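You operate a simulated robot arm through the tools that you are given. There is no shell and no other tool. Be economical: measure what you need, move in short steps, check, and stop when the job is done.

Carry out the task below with a simulated robot arm. There is one attempt and no reset: what you move stays moved.

TASK
Put the blue bottle on the mat table away on the rack top.

It is judged by the outcome, as a careful person would: the job done as asked, and still so three seconds after it is handed in. It fails if anything else is knocked over, pushed out of place, dropped, spilled or broken.

THE ROBOT
A 7-joint arm with a two-finger parallel gripper, fixed in place. Base frame: the origin is at the foot of the arm, x ahead of it, y to its left, z up. Lengths are in mm, angles in rad, forces in N, time in s.
With the tool pointing down near the work surface it reaches from about 240 to 680 mm from the base axis. Its first joint turns from -1.152 to 1.152 rad. Payload 2.4 kg.
Tool frame: the origin (TCP) lies between the finger pads and is the grasp point; the fingertips stand 30 mm ahead of it; z points along the fingers, y is the line along which they close. The gripper opens to 94 mm. The fingers are 28 mm wide and 10 mm thick; the gripper's body (50 by 96 mm) begins 55 mm behind the TCP.
Orientation is that of the tool frame in the base frame, as a unit quaternion [w, x, y, z]. With the fingers straight down and closing along the base's y, the tool's x points along the base's -x, its y along +y and its z along -z.

THE INTERFACE
- The arm moves only by the tool drive_tool. Its argument "steps" is a list of rows, each an object of numbers (a shift or turn left out is 0, a gripper value left out holds the last): "x", "y", "z": the shift along the tool's x, y, z in mm; "rx", "ry", "rz": the turn, a rotation vector about the tool's x, y, z in rad. In form: [{"x": .., "y": .., "z": .., "rx": .., "ry": .., "rz": ..}, ...]. A call has 1 to 12 rows; each row shifts and turns the commanded pose from where the row before left it, along the tool's axes as they then stand. "claw" is the finger opening in mm, from 0 to 94, set as the call begins (left out, the last holds). A row lasts 0.2 s, in which the tool goes at most 50 mm and 0.15 rad; a call with a longer step from one row to the next is refused whole, and so is a gripper value outside its range. A pose out of reach is approached as far as the arm can. The call stops where the force on the tool passes 40 N (or 10 N more than at its start, if that is more) or the arm is blocked; 0.2 s more then pass. The fingers move at their own pace (about 153 mm/s each) and stop on an object; they squeeze with about 37 N. The grip force told is the motor's: it shows also when the fingers shut on nothing. Time passes only in rows, and 0.2 s behind the last, so rows that do not move let the fingers close. It gives the time, the measured TCP pose, the force on the tool (base axes), the opening and the grip force at its end, in the units of the frame above (readings bear some noise), and new pictures: "show" is both (left out), scene, wrist or none.
- Cameras (640 x 400 px; columns grow to the right, rows downward): "scene" is fixed at [40.4, 480.1, 1435.4]; the picture's right is [-0.70, -0.71, 0.00], its down [-0.47, 0.46, -0.75] and it looks along [0.54, -0.53, -0.66] (base axes); focal length 292 px, centre (320, 200). "wrist" rides on the gripper at [-37, 0, -58] in the tool frame; the picture's right is [0.00, -1.00, 0.00], its down [0.97, 0.00, -0.24] and it looks along [0.24, 0.00, 0.97] (tool axes); focal length 218 px, centre (320, 200).
- point_at(camera, pixels): there is no depth. For up to 12 entries [column, row, z] of the newest picture of that camera ("zoom" is the newest enlarged one), the place [x, y] in the base frame at which the ray of that pixel passes the height z, good to about 2 mm. No time passes.
- close_up(camera, box): a new picture of the part [left, top, right, bottom] of that camera's present view, enlarged. No time passes.
- job_done(): hands the job in; it is judged then, once.

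Work in short steps. Measure before you move; look again where a grasp or a placing could have gone wrong, and mend it. You have 60 turns and 120 pictures in all, the two below and enlarged ones among them. Open the gripper and draw the arm clear of the work before you hand the job in, unless the task says otherwise; then end with one line.

The tools are called by a JSON object that holds its "method" and its "body". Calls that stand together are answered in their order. drive_tool: Moves the arm, as the interface text tells. Its arguments: {"type":"object","properties":{"steps":{"type":"array"},"claw":{"type":"number"},"show":{"type":"string","enum":["both","scene","wrist","none"]}},"required":["steps"]} The other tools are called the same way: point_at (camera, pixels) gives the place at which the rays of pixels pass given heights; close_up (camera, box) takes an enlarged picture of a part of a camera's view; job_done () hands the job in.

At the start:

```text
time: 0.0
ee_pos: [325.7, 200.0, 1143.7]
tool_rot: [0.0, 0.0, 1.0, 0.0]
ft_force: [-0.1, -0.6, 0.2]
finger_gap: 94.1
gripper_force: 0.0
```

scene: 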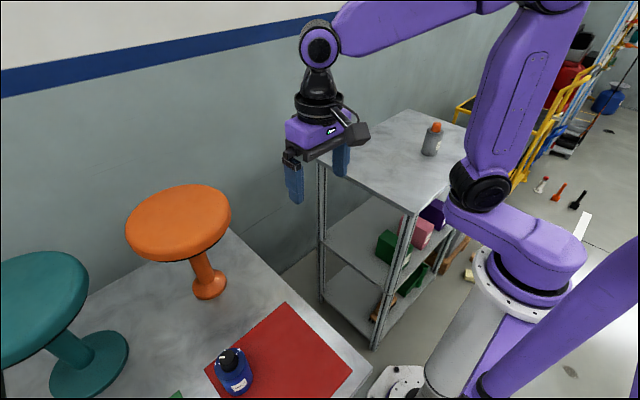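
wrist: 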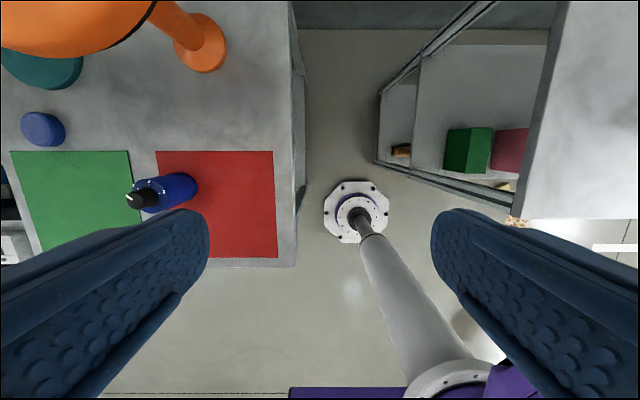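

The blue bottle stands on the red mat at about scene (235,372), and the rack top is the grey plate at about (400,150). I'll measure both and take enlarged views.

{"method": "close_up", "body": {"camera": "scene", "box": [160, 300, 320, 400]}}

{"method": "close_up", "body": {"camera": "scene", "box": [300, 90, 492, 210]}}

{"method": "point_at", "body": {"camera": "scene", "pixels": [[238, 392, 803], [228, 355, 890], [228, 355, 920], [285, 303, 803], [352, 367, 803], [205, 371, 803], [432, 153, 1000], [432, 153, 1050], [405, 212, 1000], [410, 110, 1000], [320, 160, 1000]]}}

{"method": "point_at", "body": {"camera": "wrist", "pixels": [[182, 187, 803], [135, 200, 890], [135, 200, 920], [155, 152, 803], [273, 152, 803], [277, 257, 803], [568, 2, 1000], [510, 215, 1000], [568, 2, 1050], [510, 215, 1050]]}}

```text
4.00 times, centred on (240, 350) of scene
```

zoom: 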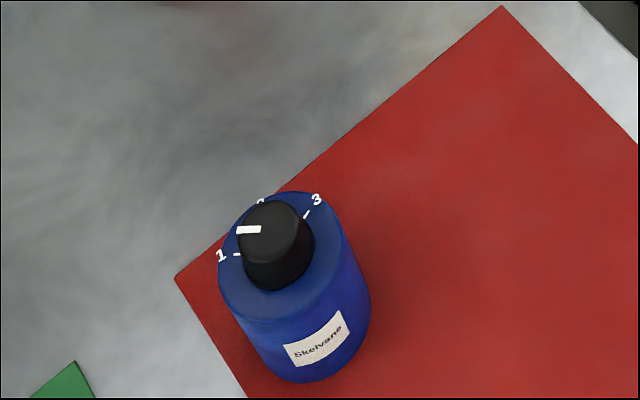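

```text
3.33 times, centred on (396, 150) of scene
```

zoom: 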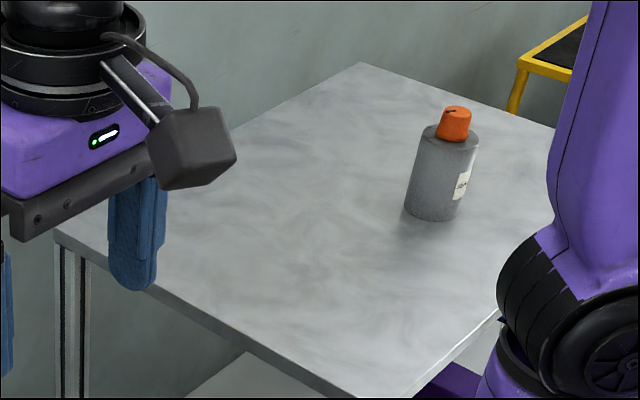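

```text
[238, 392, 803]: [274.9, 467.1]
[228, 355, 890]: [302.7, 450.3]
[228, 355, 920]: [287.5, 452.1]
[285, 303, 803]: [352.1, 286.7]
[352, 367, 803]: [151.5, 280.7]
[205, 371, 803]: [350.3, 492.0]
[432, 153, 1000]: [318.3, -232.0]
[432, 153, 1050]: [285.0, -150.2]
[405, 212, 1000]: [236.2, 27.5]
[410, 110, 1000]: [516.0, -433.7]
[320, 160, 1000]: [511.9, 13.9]
```

```text
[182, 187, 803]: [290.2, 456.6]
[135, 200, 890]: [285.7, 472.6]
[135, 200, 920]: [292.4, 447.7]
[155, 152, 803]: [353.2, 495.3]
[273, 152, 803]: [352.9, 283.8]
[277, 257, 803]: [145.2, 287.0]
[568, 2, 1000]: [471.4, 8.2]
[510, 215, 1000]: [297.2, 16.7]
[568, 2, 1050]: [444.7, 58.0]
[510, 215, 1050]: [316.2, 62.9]
```

The red mat spans about x 150–352, y 285–493, and the bottle is near (288, 456). I'll check the other blue object at wrist (43,128), how close the stool is, and the bottle's size.

{"method": "close_up", "body": {"camera": "wrist", "box": [0, 80, 240, 230]}}

{"method": "point_at", "body": {"camera": "scene", "pixels": [[208, 285, 803], [230, 215, 950], [180, 258, 950], [130, 235, 950], [232, 365, 870], [215, 368, 870], [250, 360, 870], [431, 153, 980], [320, 160, 980], [405, 212, 980], [320, 160, 1020], [405, 212, 1020]]}}

{"method": "point_at", "body": {"camera": "wrist", "pixels": [[200, 45, 803], [43, 130, 803], [43, 130, 850], [90, 55, 950], [155, 5, 950], [568, 2, 980], [510, 215, 980], [568, 2, 1020], [510, 215, 1020]]}}

```text
2.67 times, centred on (120, 155) of wrist
```

zoom: 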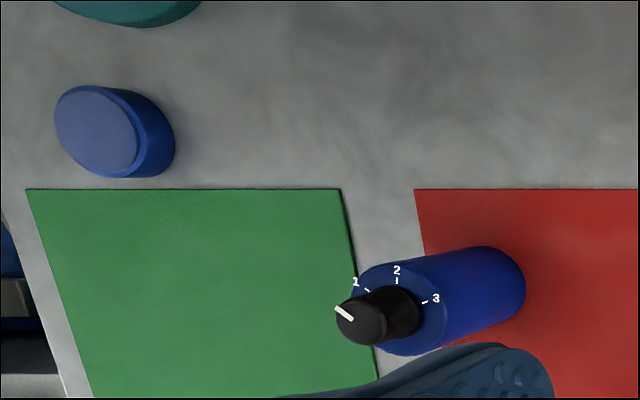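

```text
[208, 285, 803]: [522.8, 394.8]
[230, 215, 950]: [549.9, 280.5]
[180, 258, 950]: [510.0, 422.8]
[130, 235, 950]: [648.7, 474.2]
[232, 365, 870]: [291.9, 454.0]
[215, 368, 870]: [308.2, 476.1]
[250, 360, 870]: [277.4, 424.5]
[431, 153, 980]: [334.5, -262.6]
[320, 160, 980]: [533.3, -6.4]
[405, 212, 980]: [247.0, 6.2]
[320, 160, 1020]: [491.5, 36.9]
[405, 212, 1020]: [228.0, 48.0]
```

```text
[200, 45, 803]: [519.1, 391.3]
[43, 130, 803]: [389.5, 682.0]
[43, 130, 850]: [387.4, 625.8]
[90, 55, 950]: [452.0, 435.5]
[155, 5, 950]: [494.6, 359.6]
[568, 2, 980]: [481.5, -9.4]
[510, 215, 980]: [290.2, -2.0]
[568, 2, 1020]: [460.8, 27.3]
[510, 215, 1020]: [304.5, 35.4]
```

The other blue item is a low puck jar away from the mat, so the bottle with the dial cap is the one to move. I'll go above it at height, keeping clear of the stool seat, whose nearest edge is at x≥450.

{"method": "drive_tool", "body": {"steps": [{"x": 6, "y": 42}, {"x": 6, "y": 43}, {"x": 6, "y": 43}, {"x": 6, "y": 43}, {"x": 6, "y": 43}, {"x": 6, "y": 42}, {"z": 40}, {"z": 40}, {}], "claw": 94}}

```text
time: 2.0
ee_pos: [290.9, 454.6, 1063.8]
tool_rot: [0.0, 0.0, 1.0, 0.0]
ft_force: [0.6, -0.6, 1.0]
finger_gap: 94.0
gripper_force: 0.1
```

scene: 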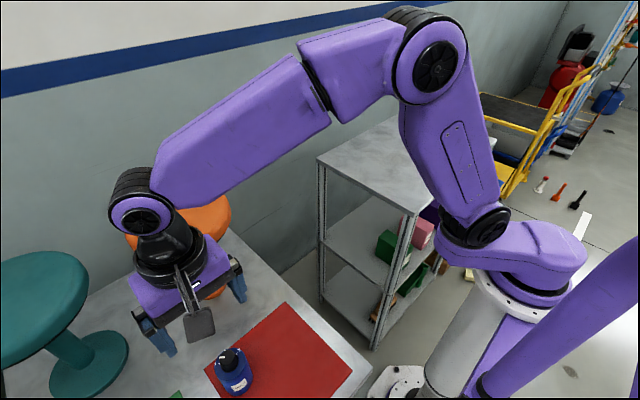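
wrist: 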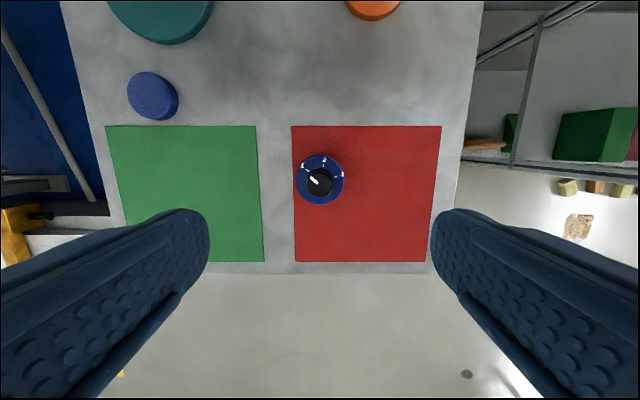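

The bottle is now almost straight below, with the knob at wrist (319,182). I'll measure it.

{"method": "close_up", "body": {"camera": "wrist", "box": [272, 140, 368, 200]}}

{"method": "close_up", "body": {"camera": "scene", "box": [192, 330, 304, 400]}}

{"method": "point_at", "body": {"camera": "wrist", "pixels": [[319, 182, 900], [320, 179, 870], [296, 179, 870], [344, 179, 870], [320, 154, 870], [320, 204, 870]]}}

```text
6.67 times, centred on (320, 170) of wrist
```

zoom: 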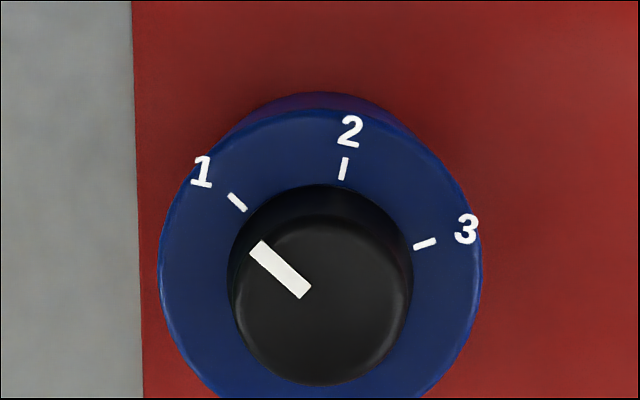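

```text
5.71 times, centred on (248, 365) of scene
```

zoom: 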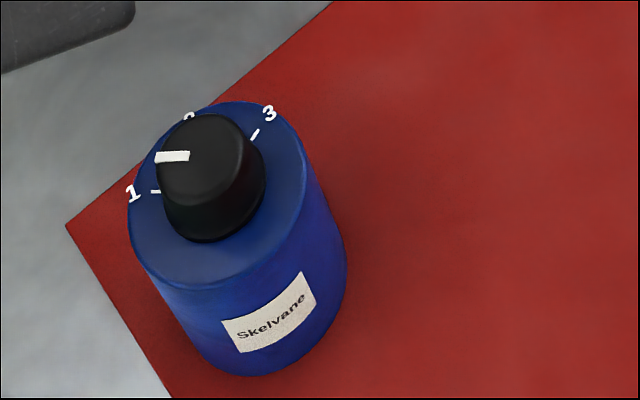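

```text
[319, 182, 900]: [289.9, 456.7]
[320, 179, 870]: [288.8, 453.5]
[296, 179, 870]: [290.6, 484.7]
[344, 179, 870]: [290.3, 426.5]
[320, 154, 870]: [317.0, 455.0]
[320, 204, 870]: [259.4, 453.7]
```

{"method": "point_at", "body": {"camera": "scene", "pixels": [[229.6, 379.5, 850], [229.6, 379.5, 860], [229.6, 379.5, 870], [229.6, 379.5, 880], [236.6, 396, 803], [228.4, 350, 880], [228.4, 350, 900], [228.4, 350, 920], [227, 354, 890], [227, 354, 910]]}}

```text
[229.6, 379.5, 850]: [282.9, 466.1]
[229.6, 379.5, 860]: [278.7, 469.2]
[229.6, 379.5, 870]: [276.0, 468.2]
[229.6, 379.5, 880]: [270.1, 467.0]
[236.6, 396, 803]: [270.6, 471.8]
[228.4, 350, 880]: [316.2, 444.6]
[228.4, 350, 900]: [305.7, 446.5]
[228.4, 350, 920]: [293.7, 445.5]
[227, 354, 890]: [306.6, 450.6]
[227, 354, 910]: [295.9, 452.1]
```

The bottle axis is at about (289, 455.5), radius about 28. The shoulder is at z≈880 and the knob top at z≈910. I'll descend to TCP z≈869, so the palm stays above the knob, checking on the way.

{"method": "drive_tool", "body": {"steps": [{"x": 2, "y": 1, "z": 30}, {"z": 40}, {"z": 30}, {"z": 20}, {}]}}

```text
time: 3.2
ee_pos: [287.3, 455.5, 942.4]
tool_rot: [0.0, 0.0, 1.0, 0.0]
ft_force: [-0.1, 0.2, 0.7]
finger_gap: 94.2
gripper_force: 0.1
```

scene: 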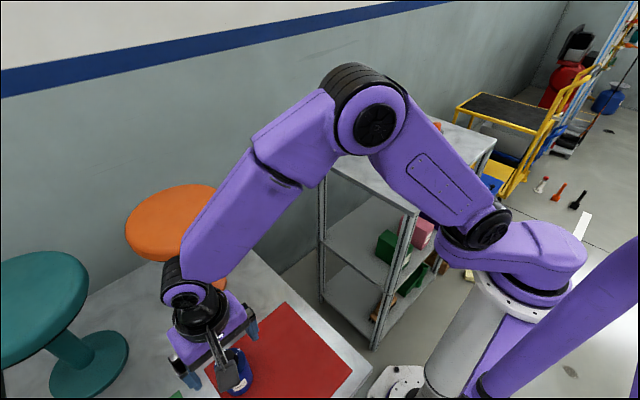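
wrist: 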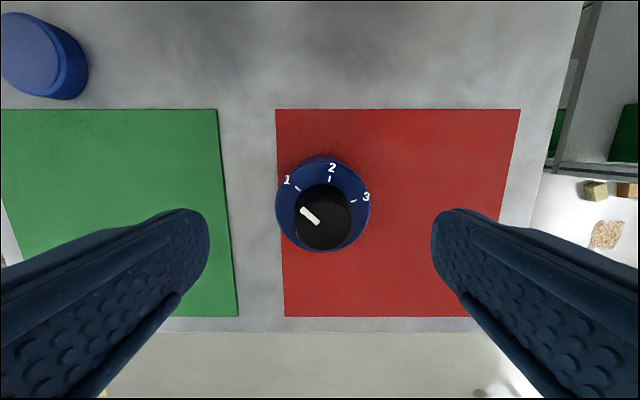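

Aligned, with the knob centred between the fingers. I'll continue down.

{"method": "drive_tool", "body": {"steps": [{"x": -1, "z": 25}, {"z": 20}, {"z": 15}, {"z": 13}, {}]}}

```text
time: 4.4
ee_pos: [289.9, 457.5, 871.4]
tool_rot: [0.0, 0.001, 1.0, 0.0]
ft_force: [0.3, 0.1, 0.7]
finger_gap: 93.7
gripper_force: 0.1
```

scene: 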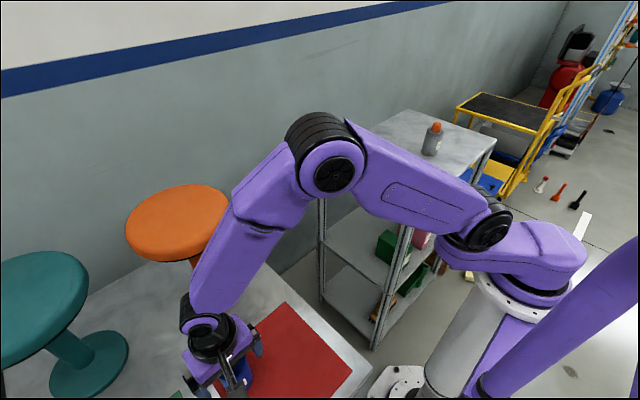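
wrist: 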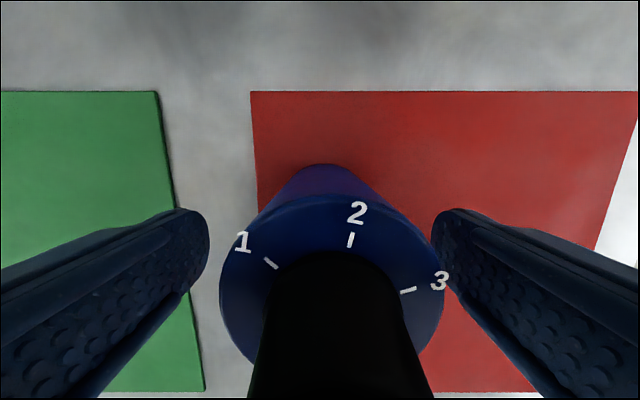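

The bottle sits slightly towards −y (image centre column 332 against 320). I'll shift 2.5 mm and close.

{"method": "drive_tool", "body": {"steps": [{"y": -2.5}, {}], "claw": 94, "show": "none"}}

{"method": "drive_tool", "body": {"steps": [{}, {}, {}], "claw": 0, "show": "wrist"}}

```text
time: 5.0
ee_pos: [289.2, 456.0, 870.7]
tool_rot: [0.0, 0.0, 1.0, 0.0]
ft_force: [0.5, -0.1, 0.0]
finger_gap: 94.3
gripper_force: 0.0
```

```text
time: 5.8
ee_pos: [288.7, 455.2, 871.7]
tool_rot: [0.001, -0.001, 1.0, 0.0]
ft_force: [1.5, 1.6, 0.0]
finger_gap: 53.6
gripper_force: 37.6
```

wrist: 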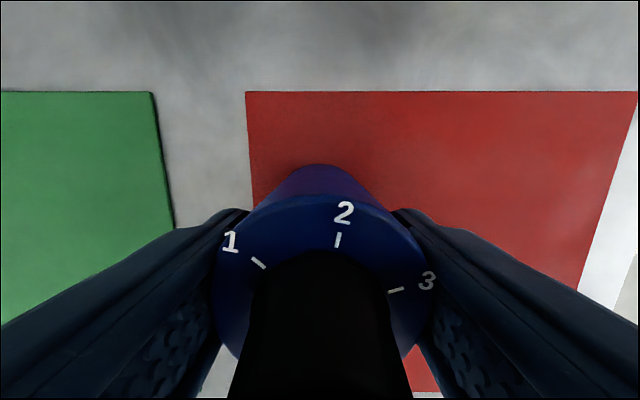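

The bottle is gripped at 53.6 mm with 37 N. I'll lift slowly.

{"method": "drive_tool", "body": {"steps": [{"z": -5}, {"z": -15}, {"z": -25}, {"z": -30}, {"z": -35}, {"z": -40}, {"z": -40}, {"z": -35}, {"z": -25}, {"z": -15}, {}]}}

```text
time: 8.2
ee_pos: [289.7, 455.2, 1135.2]
tool_rot: [-0.001, 0.0, 1.0, 0.001]
ft_force: [-0.1, 0.2, -4.7]
finger_gap: 53.6
gripper_force: 36.8
```

scene: 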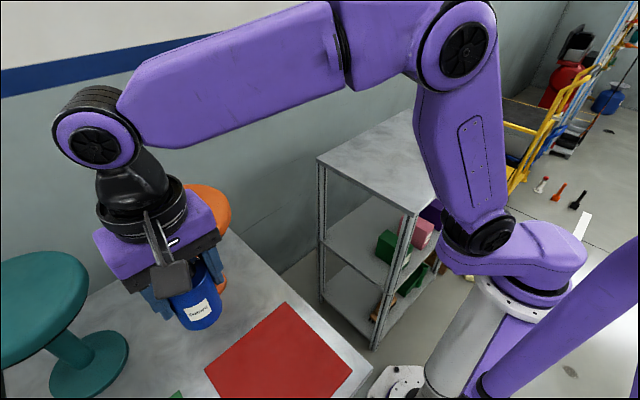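
wrist: 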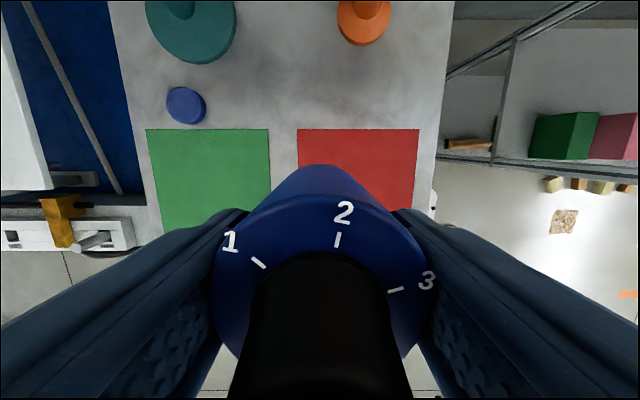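

The lift is clean, and the bottle's bottom is at about z=1067. I'll carry it up and across towards the clear part of the rack top near (390,−100), away from the grey bottle at about (320,−235).

{"method": "drive_tool", "body": {"steps": [{"z": -15}, {"z": -15, "x": -3, "y": -15}, {"x": -6, "y": -30}, {"x": -7, "y": -40}, {"x": -7, "y": -40}, {"x": -7, "y": -40}, {"x": -7, "y": -40}, {"x": -7, "y": -40}, {"x": -7, "y": -40}, {"x": -7, "y": -30}, {"x": -5, "y": -15}, {}]}}

```text
time: 10.8
ee_pos: [352.4, 124.4, 1165.9]
tool_rot: [0.0, 0.001, 1.0, 0.0]
ft_force: [0.3, 0.3, -4.5]
finger_gap: 53.7
gripper_force: 36.5
```

scene: 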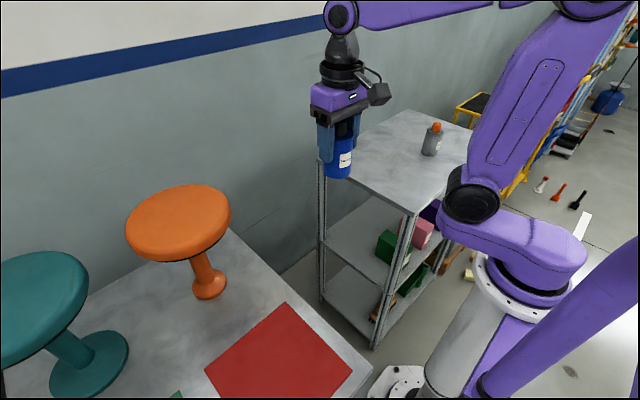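
wrist: 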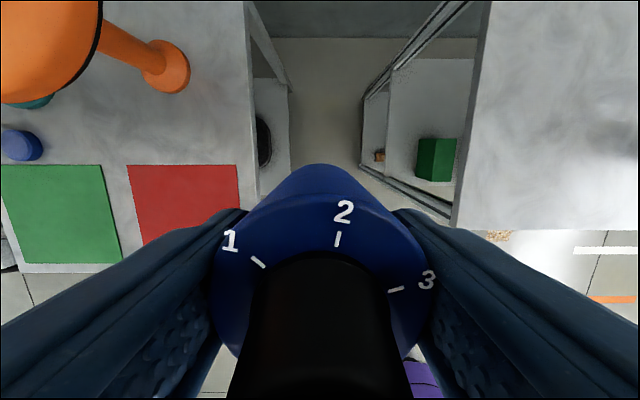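

The near corner of the rack top shows at wrist (453,229) and scene (404,212). Matching the two cameras will give the plate height, so I'll measure both.

{"method": "point_at", "body": {"camera": "wrist", "pixels": [[453, 229, 990], [453, 229, 1000], [453, 229, 1010], [453, 229, 1020], [482, 80, 1000]]}}

{"method": "point_at", "body": {"camera": "scene", "pixels": [[406, 212, 990], [406, 212, 1000], [406, 212, 1010], [406, 212, 1020], [430, 154, 1000], [495, 138, 1000]]}}

{"method": "close_up", "body": {"camera": "scene", "box": [304, 100, 496, 220]}}

```text
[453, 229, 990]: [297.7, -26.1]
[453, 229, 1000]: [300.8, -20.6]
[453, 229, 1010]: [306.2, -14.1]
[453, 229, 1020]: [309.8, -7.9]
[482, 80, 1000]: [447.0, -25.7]
```

```text
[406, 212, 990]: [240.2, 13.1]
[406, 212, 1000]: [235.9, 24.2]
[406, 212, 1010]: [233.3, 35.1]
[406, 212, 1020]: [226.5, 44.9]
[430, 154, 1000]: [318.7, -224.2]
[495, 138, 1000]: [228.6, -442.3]
```

```text
3.33 times, centred on (400, 160) of scene
```

zoom: 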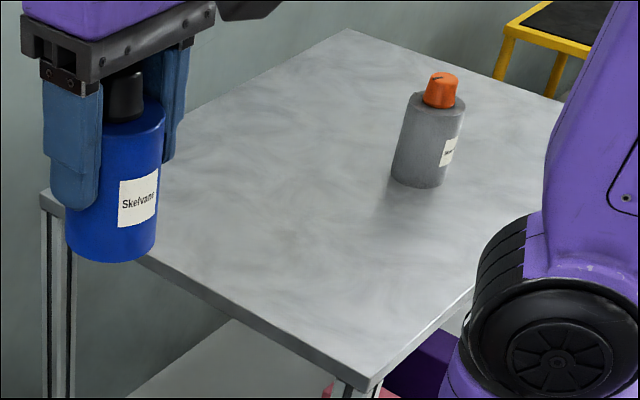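

{"method": "point_at", "body": {"camera": "zoom", "pixels": [[365, 376, 940], [365, 376, 960], [365, 376, 980], [365, 376, 1000], [365, 376, 1020], [43, 193, 960], [43, 193, 980], [43, 193, 1000], [418, 183, 960], [418, 183, 980], [418, 183, 1000]]}}

{"method": "point_at", "body": {"camera": "wrist", "pixels": [[453, 229, 940], [453, 229, 960], [453, 229, 980], [453, 229, 1000], [490, 3, 960], [490, 3, 980], [490, 3, 1000]]}}

{"method": "close_up", "body": {"camera": "wrist", "box": [420, 160, 580, 260]}}

```text
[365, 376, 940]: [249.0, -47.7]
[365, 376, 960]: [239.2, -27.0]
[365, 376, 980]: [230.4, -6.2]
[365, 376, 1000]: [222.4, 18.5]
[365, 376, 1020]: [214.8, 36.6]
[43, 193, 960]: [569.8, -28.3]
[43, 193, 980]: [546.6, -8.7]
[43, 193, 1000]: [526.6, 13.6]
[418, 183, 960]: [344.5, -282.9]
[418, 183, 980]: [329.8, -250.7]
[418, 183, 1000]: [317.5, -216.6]
```

```text
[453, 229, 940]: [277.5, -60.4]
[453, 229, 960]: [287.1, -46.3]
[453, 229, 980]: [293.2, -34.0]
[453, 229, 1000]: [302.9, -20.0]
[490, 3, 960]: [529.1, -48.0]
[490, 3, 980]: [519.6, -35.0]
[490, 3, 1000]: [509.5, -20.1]
```

```text
4.00 times, centred on (500, 210) of wrist
```

zoom: 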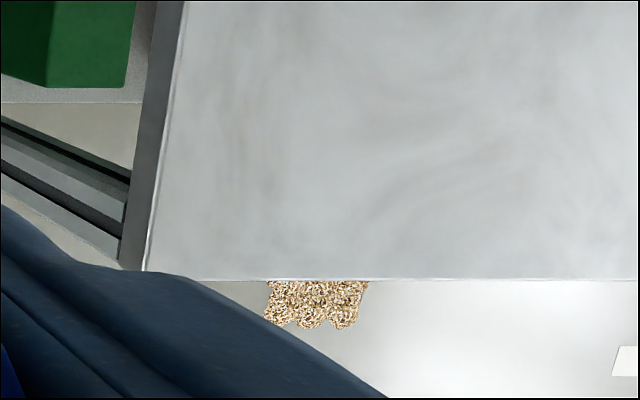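

The corner rays meet at z≈910, at (263,−80). So the plate is at about 910 and the grey bottle stands near (382,−365). I'll go above (400,−190) and then partway down.

{"method": "drive_tool", "body": {"steps": [{"x": -3, "y": -16}, {"x": -6, "y": -36}, {"x": -6, "y": -40}, {"x": -6, "y": -40}, {"x": -6, "y": -40}, {"x": -6, "y": -40}, {"x": -6, "y": -40}, {"x": -6, "y": -36}, {"x": -3, "y": -26}, {"z": 25}, {"z": 25}, {}]}}

```text
time: 13.4
ee_pos: [400.4, -189.4, 1115.0]
tool_rot: [0.0, 0.001, 1.0, 0.0]
ft_force: [-0.1, 0.0, -4.9]
finger_gap: 53.7
gripper_force: 37.4
```

scene: 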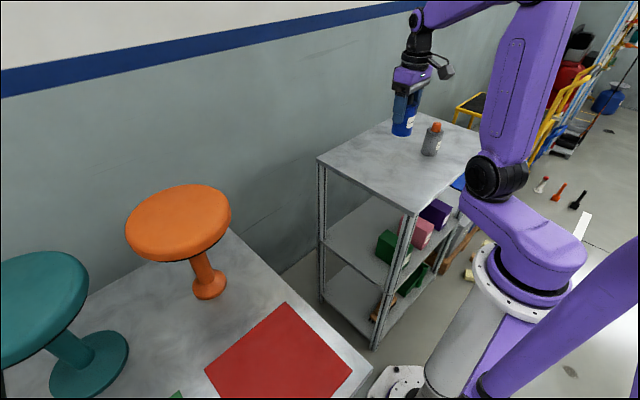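
wrist: 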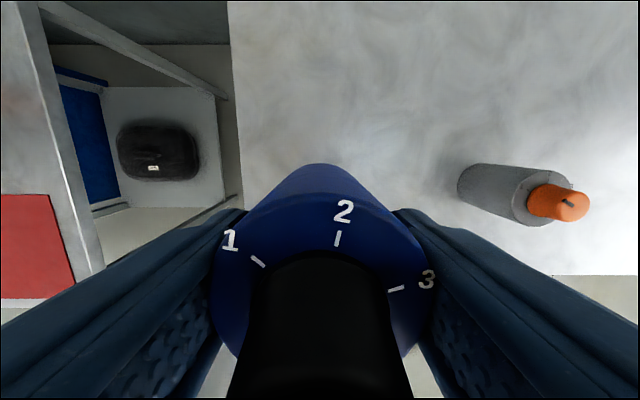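

{"method": "point_at", "body": {"camera": "wrist", "pixels": [[238, 150, 910], [230, 20, 910], [600, 275, 910], [480, 186, 910], [560, 200, 1010], [238, 150, 890], [600, 275, 890]]}}

{"method": "point_at", "body": {"camera": "scene", "pixels": [[430, 154, 910], [430, 154, 890], [413.5, 212.5, 910], [413.5, 212.5, 890], [413.5, 212.5, 930]]}}

```text
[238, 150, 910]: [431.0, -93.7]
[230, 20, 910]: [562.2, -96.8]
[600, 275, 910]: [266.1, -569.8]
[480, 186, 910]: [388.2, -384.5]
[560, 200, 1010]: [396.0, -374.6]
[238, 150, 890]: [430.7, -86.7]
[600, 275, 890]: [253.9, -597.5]
```

```text
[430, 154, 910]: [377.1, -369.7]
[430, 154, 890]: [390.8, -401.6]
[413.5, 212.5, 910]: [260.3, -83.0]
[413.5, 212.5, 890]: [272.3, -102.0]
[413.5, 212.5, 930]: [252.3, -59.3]
```

This agrees with a plate height of about 905, so contact should come at TCP z≈973. The spot is about 97 mm from the left edge and 190 mm from the grey bottle. I'll descend to 993 and look.

{"method": "drive_tool", "body": {"steps": [{"z": 25}, {"z": 35}, {"z": 30}, {"z": 20}, {"z": 12}, {}]}}

{"method": "close_up", "body": {"camera": "scene", "box": [344, 80, 472, 160]}}

```text
time: 14.8
ee_pos: [400.2, -189.7, 992.5]
tool_rot: [0.0, 0.0, 1.0, 0.0]
ft_force: [-0.2, 1.0, -3.7]
finger_gap: 54.0
gripper_force: 37.0
```

scene: 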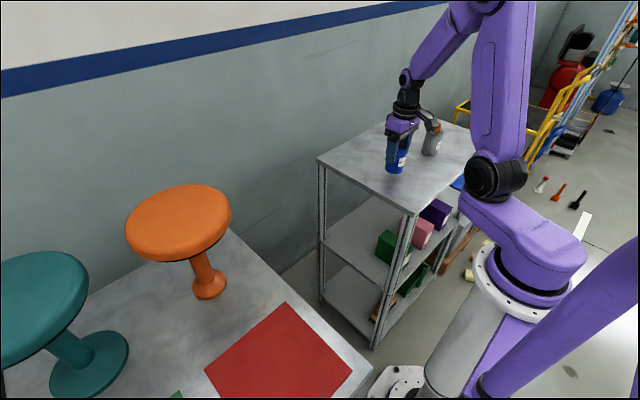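
wrist: 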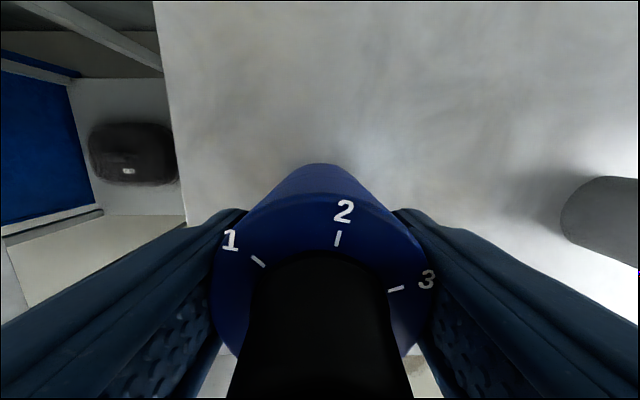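

```text
5.00 times, centred on (408, 120) of scene
```

zoom: 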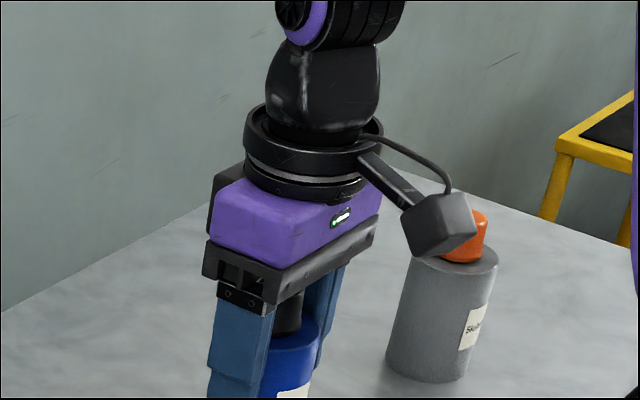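

Clear all round. I'll lower in small steps and watch the force for contact.

{"method": "drive_tool", "body": {"steps": [{"z": 4}, {"z": 4}, {"z": 3}, {"z": 2}, {}], "show": "none"}}

{"method": "close_up", "body": {"camera": "scene", "box": [360, 130, 440, 180]}}

```text
time: 16.0
ee_pos: [399.3, -189.0, 980.5]
tool_rot: [-0.001, 0.001, 1.0, 0.0]
ft_force: [-0.7, 0.1, -3.6]
finger_gap: 53.9
gripper_force: 37.4
```

```text
8.00 times, centred on (400, 155) of scene
```

zoom: 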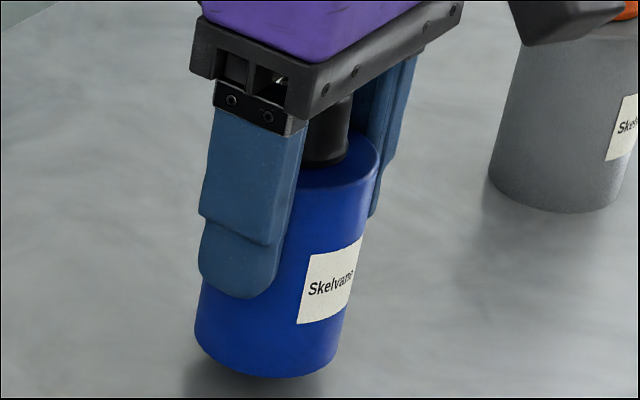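

No contact yet (−3.6 N is still the carried weight), and a small gap shows over the shadow. I'll go on down.

{"method": "drive_tool", "body": {"steps": [{"z": 2}, {"z": 2}, {"z": 1}, {}], "show": "none"}}

{"method": "close_up", "body": {"camera": "scene", "box": [360, 130, 440, 180]}}

```text
time: 17.0
ee_pos: [401.2, -189.5, 975.5]
tool_rot: [-0.001, 0.0, 1.0, 0.001]
ft_force: [0.7, -0.5, -3.7]
finger_gap: 53.9
gripper_force: 36.5
```

```text
8.00 times, centred on (400, 155) of scene
```

zoom: 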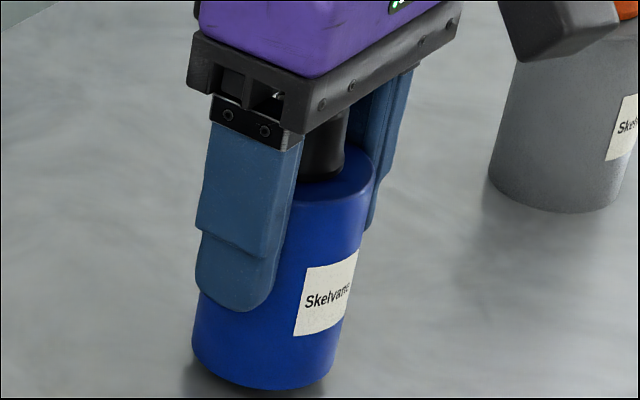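

{"method": "drive_tool", "body": {"steps": [{"z": 1}, {"z": 1}, {"z": 1}, {}], "show": "none"}}

{"method": "close_up", "body": {"camera": "scene", "box": [360, 140, 440, 190]}}

```text
time: 18.0
ee_pos: [400.7, -189.0, 972.0]
tool_rot: [0.0, 0.0, 1.0, 0.0]
ft_force: [0.1, -0.5, -4.3]
finger_gap: 53.8
gripper_force: 36.7
```

```text
8.00 times, centred on (400, 165) of scene
```

zoom: 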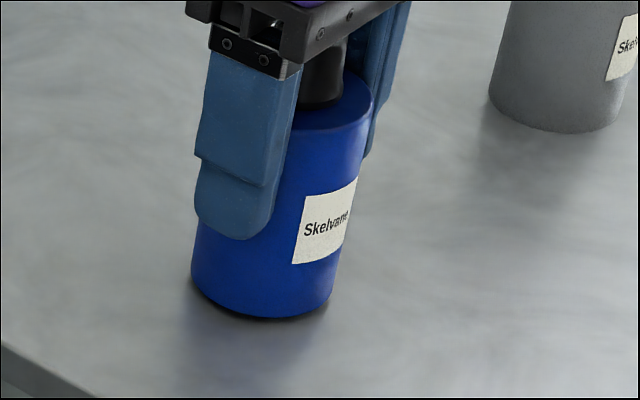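

Very close now, but the force still shows the bottle's weight. I'll continue in 1 mm steps.

{"method": "drive_tool", "body": {"steps": [{"z": 1}, {"z": 1}, {}], "show": "none"}}

{"method": "close_up", "body": {"camera": "scene", "box": [360, 140, 440, 190]}}

```text
time: 18.8
ee_pos: [400.4, -188.7, 970.4]
tool_rot: [-0.001, -0.001, 1.0, 0.0]
ft_force: [-0.2, -0.2, -4.3]
finger_gap: 53.8
gripper_force: 37.4
```

```text
8.00 times, centred on (400, 165) of scene
```

zoom: 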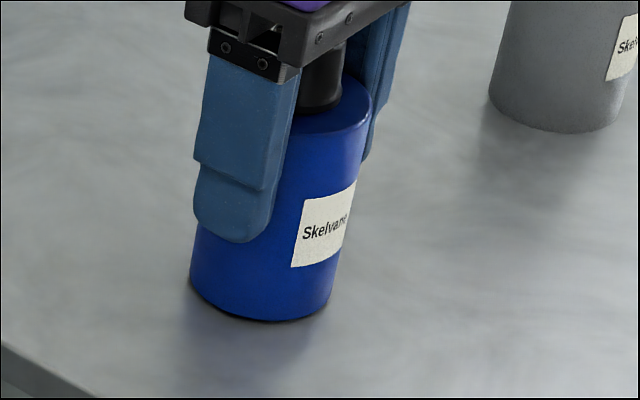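

{"method": "drive_tool", "body": {"steps": [{"z": 1}, {"z": 0.7}, {}], "show": "none"}}

{"method": "close_up", "body": {"camera": "scene", "box": [360, 140, 440, 190]}}

```text
time: 19.6
ee_pos: [399.6, -189.9, 968.3]
tool_rot: [-0.001, 0.0, 1.0, 0.0]
ft_force: [0.5, -0.1, -5.2]
finger_gap: 53.9
gripper_force: 37.2
```

```text
8.00 times, centred on (400, 165) of scene
```

zoom: 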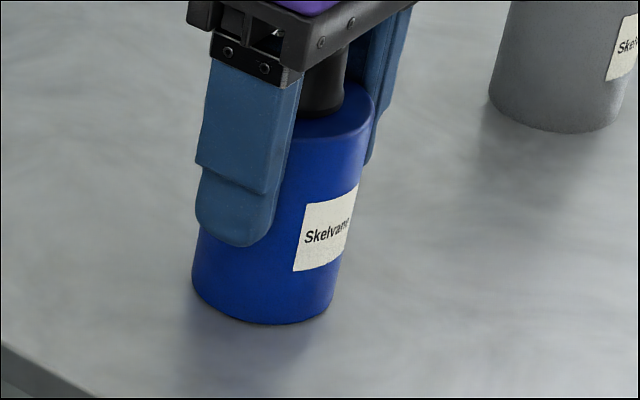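

{"method": "drive_tool", "body": {"steps": [{"z": 0.7}, {"z": 0.6}, {}], "show": "none"}}

```text
time: 20.4
ee_pos: [400.2, -189.6, 967.6]
tool_rot: [0.0, 0.0, 1.0, 0.0]
ft_force: [0.0, -0.2, -4.8]
finger_gap: 53.6
gripper_force: 36.8
```

{"method": "drive_tool", "body": {"steps": [{"z": 0.8}, {"z": 0.7}, {}], "show": "none"}}

{"method": "close_up", "body": {"camera": "scene", "box": [360, 140, 440, 190]}}

```text
time: 21.2
ee_pos: [400.5, -190.5, 966.5]
tool_rot: [0.002, -0.001, 1.0, -0.001]
ft_force: [-6.8, 1.9, 29.2]
finger_gap: 53.7
gripper_force: 37.0
```

```text
8.00 times, centred on (400, 165) of scene
```

zoom: 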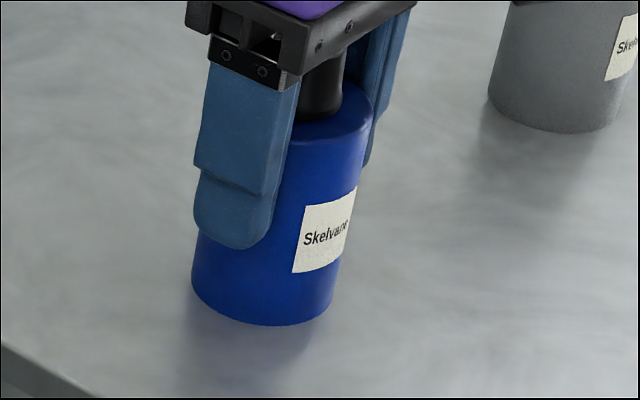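

Contact: +29 N at z≈966.5. I'll back off 0.7 mm to ease the press, then open.

{"method": "drive_tool", "body": {"steps": [{"z": -0.7}, {}], "show": "none"}}

{"method": "drive_tool", "body": {"steps": [{}, {}, {}], "claw": 94}}

```text
time: 21.8
ee_pos: [400.5, -189.1, 966.7]
tool_rot: [0.001, 0.0, 1.0, 0.001]
ft_force: [-4.0, 0.4, 23.9]
finger_gap: 53.7
gripper_force: 36.7
```

```text
time: 22.6
ee_pos: [399.6, -189.8, 966.1]
tool_rot: [0.0, 0.0, 1.0, 0.0]
ft_force: [0.0, 0.0, 0.5]
finger_gap: 94.1
gripper_force: 0.1
```

scene: 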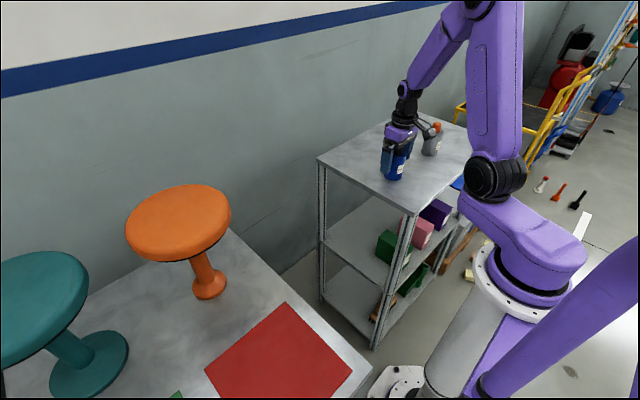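
wrist: 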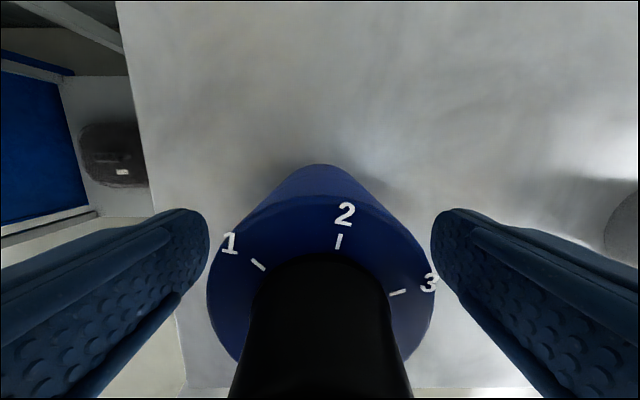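

The bottle is released and standing, and the fingers are clear on both sides. I'll go straight up, then away towards +y.

{"method": "drive_tool", "body": {"steps": [{"z": -15}, {"z": -25}, {"z": -35}, {"z": -40}, {"z": -40}, {"z": -30}, {"y": 30}, {"y": 45}, {"y": 45}, {"y": 45}, {"y": 30}, {}]}}

{"method": "close_up", "body": {"camera": "scene", "box": [340, 90, 500, 190]}}

```text
time: 25.2
ee_pos: [399.9, 7.3, 1151.9]
tool_rot: [0.0, 0.0, 1.0, -0.001]
ft_force: [-0.6, -0.3, -0.4]
finger_gap: 94.1
gripper_force: 0.1
```

scene: 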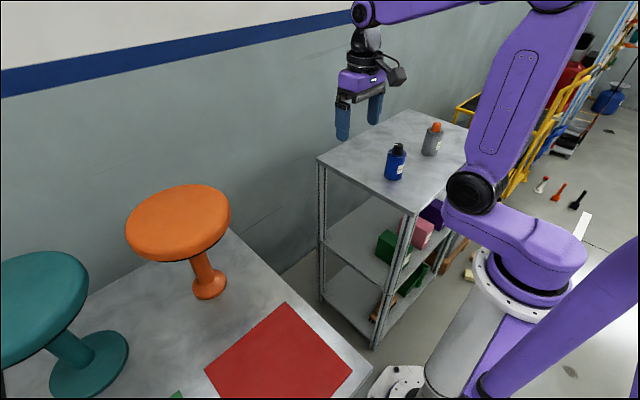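
wrist: 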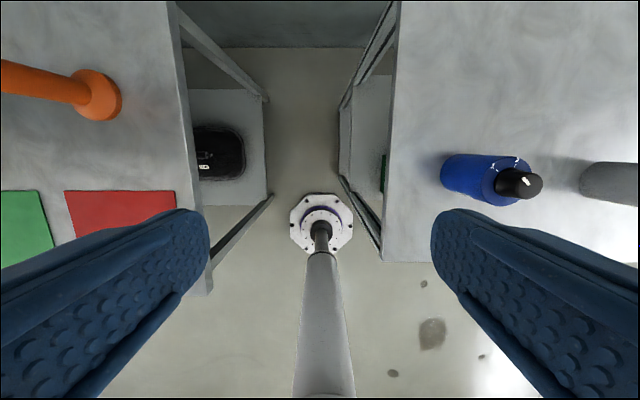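

```text
4.00 times, centred on (420, 140) of scene
```

zoom: 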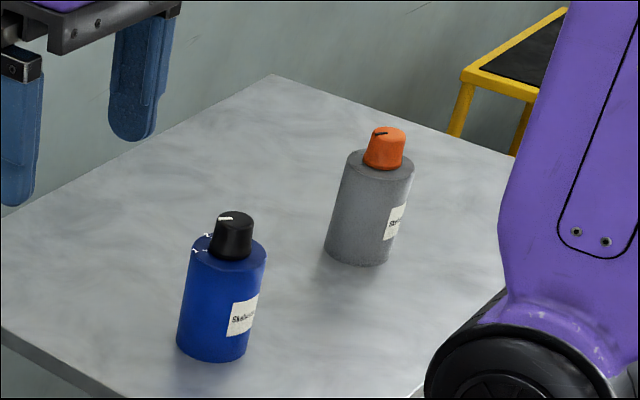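

The blue bottle stands upright on the rack top, the grey bottle hasn't moved, and the arm is clear. I'll hand it in.

{"method": "job_done", "body": {}}

```text
The job is handed in.
```

The blue bottle from the mat table is now standing upright on the rack top, about 190 mm from the grey bottle. Nothing else was disturbed, and the job is handed in.
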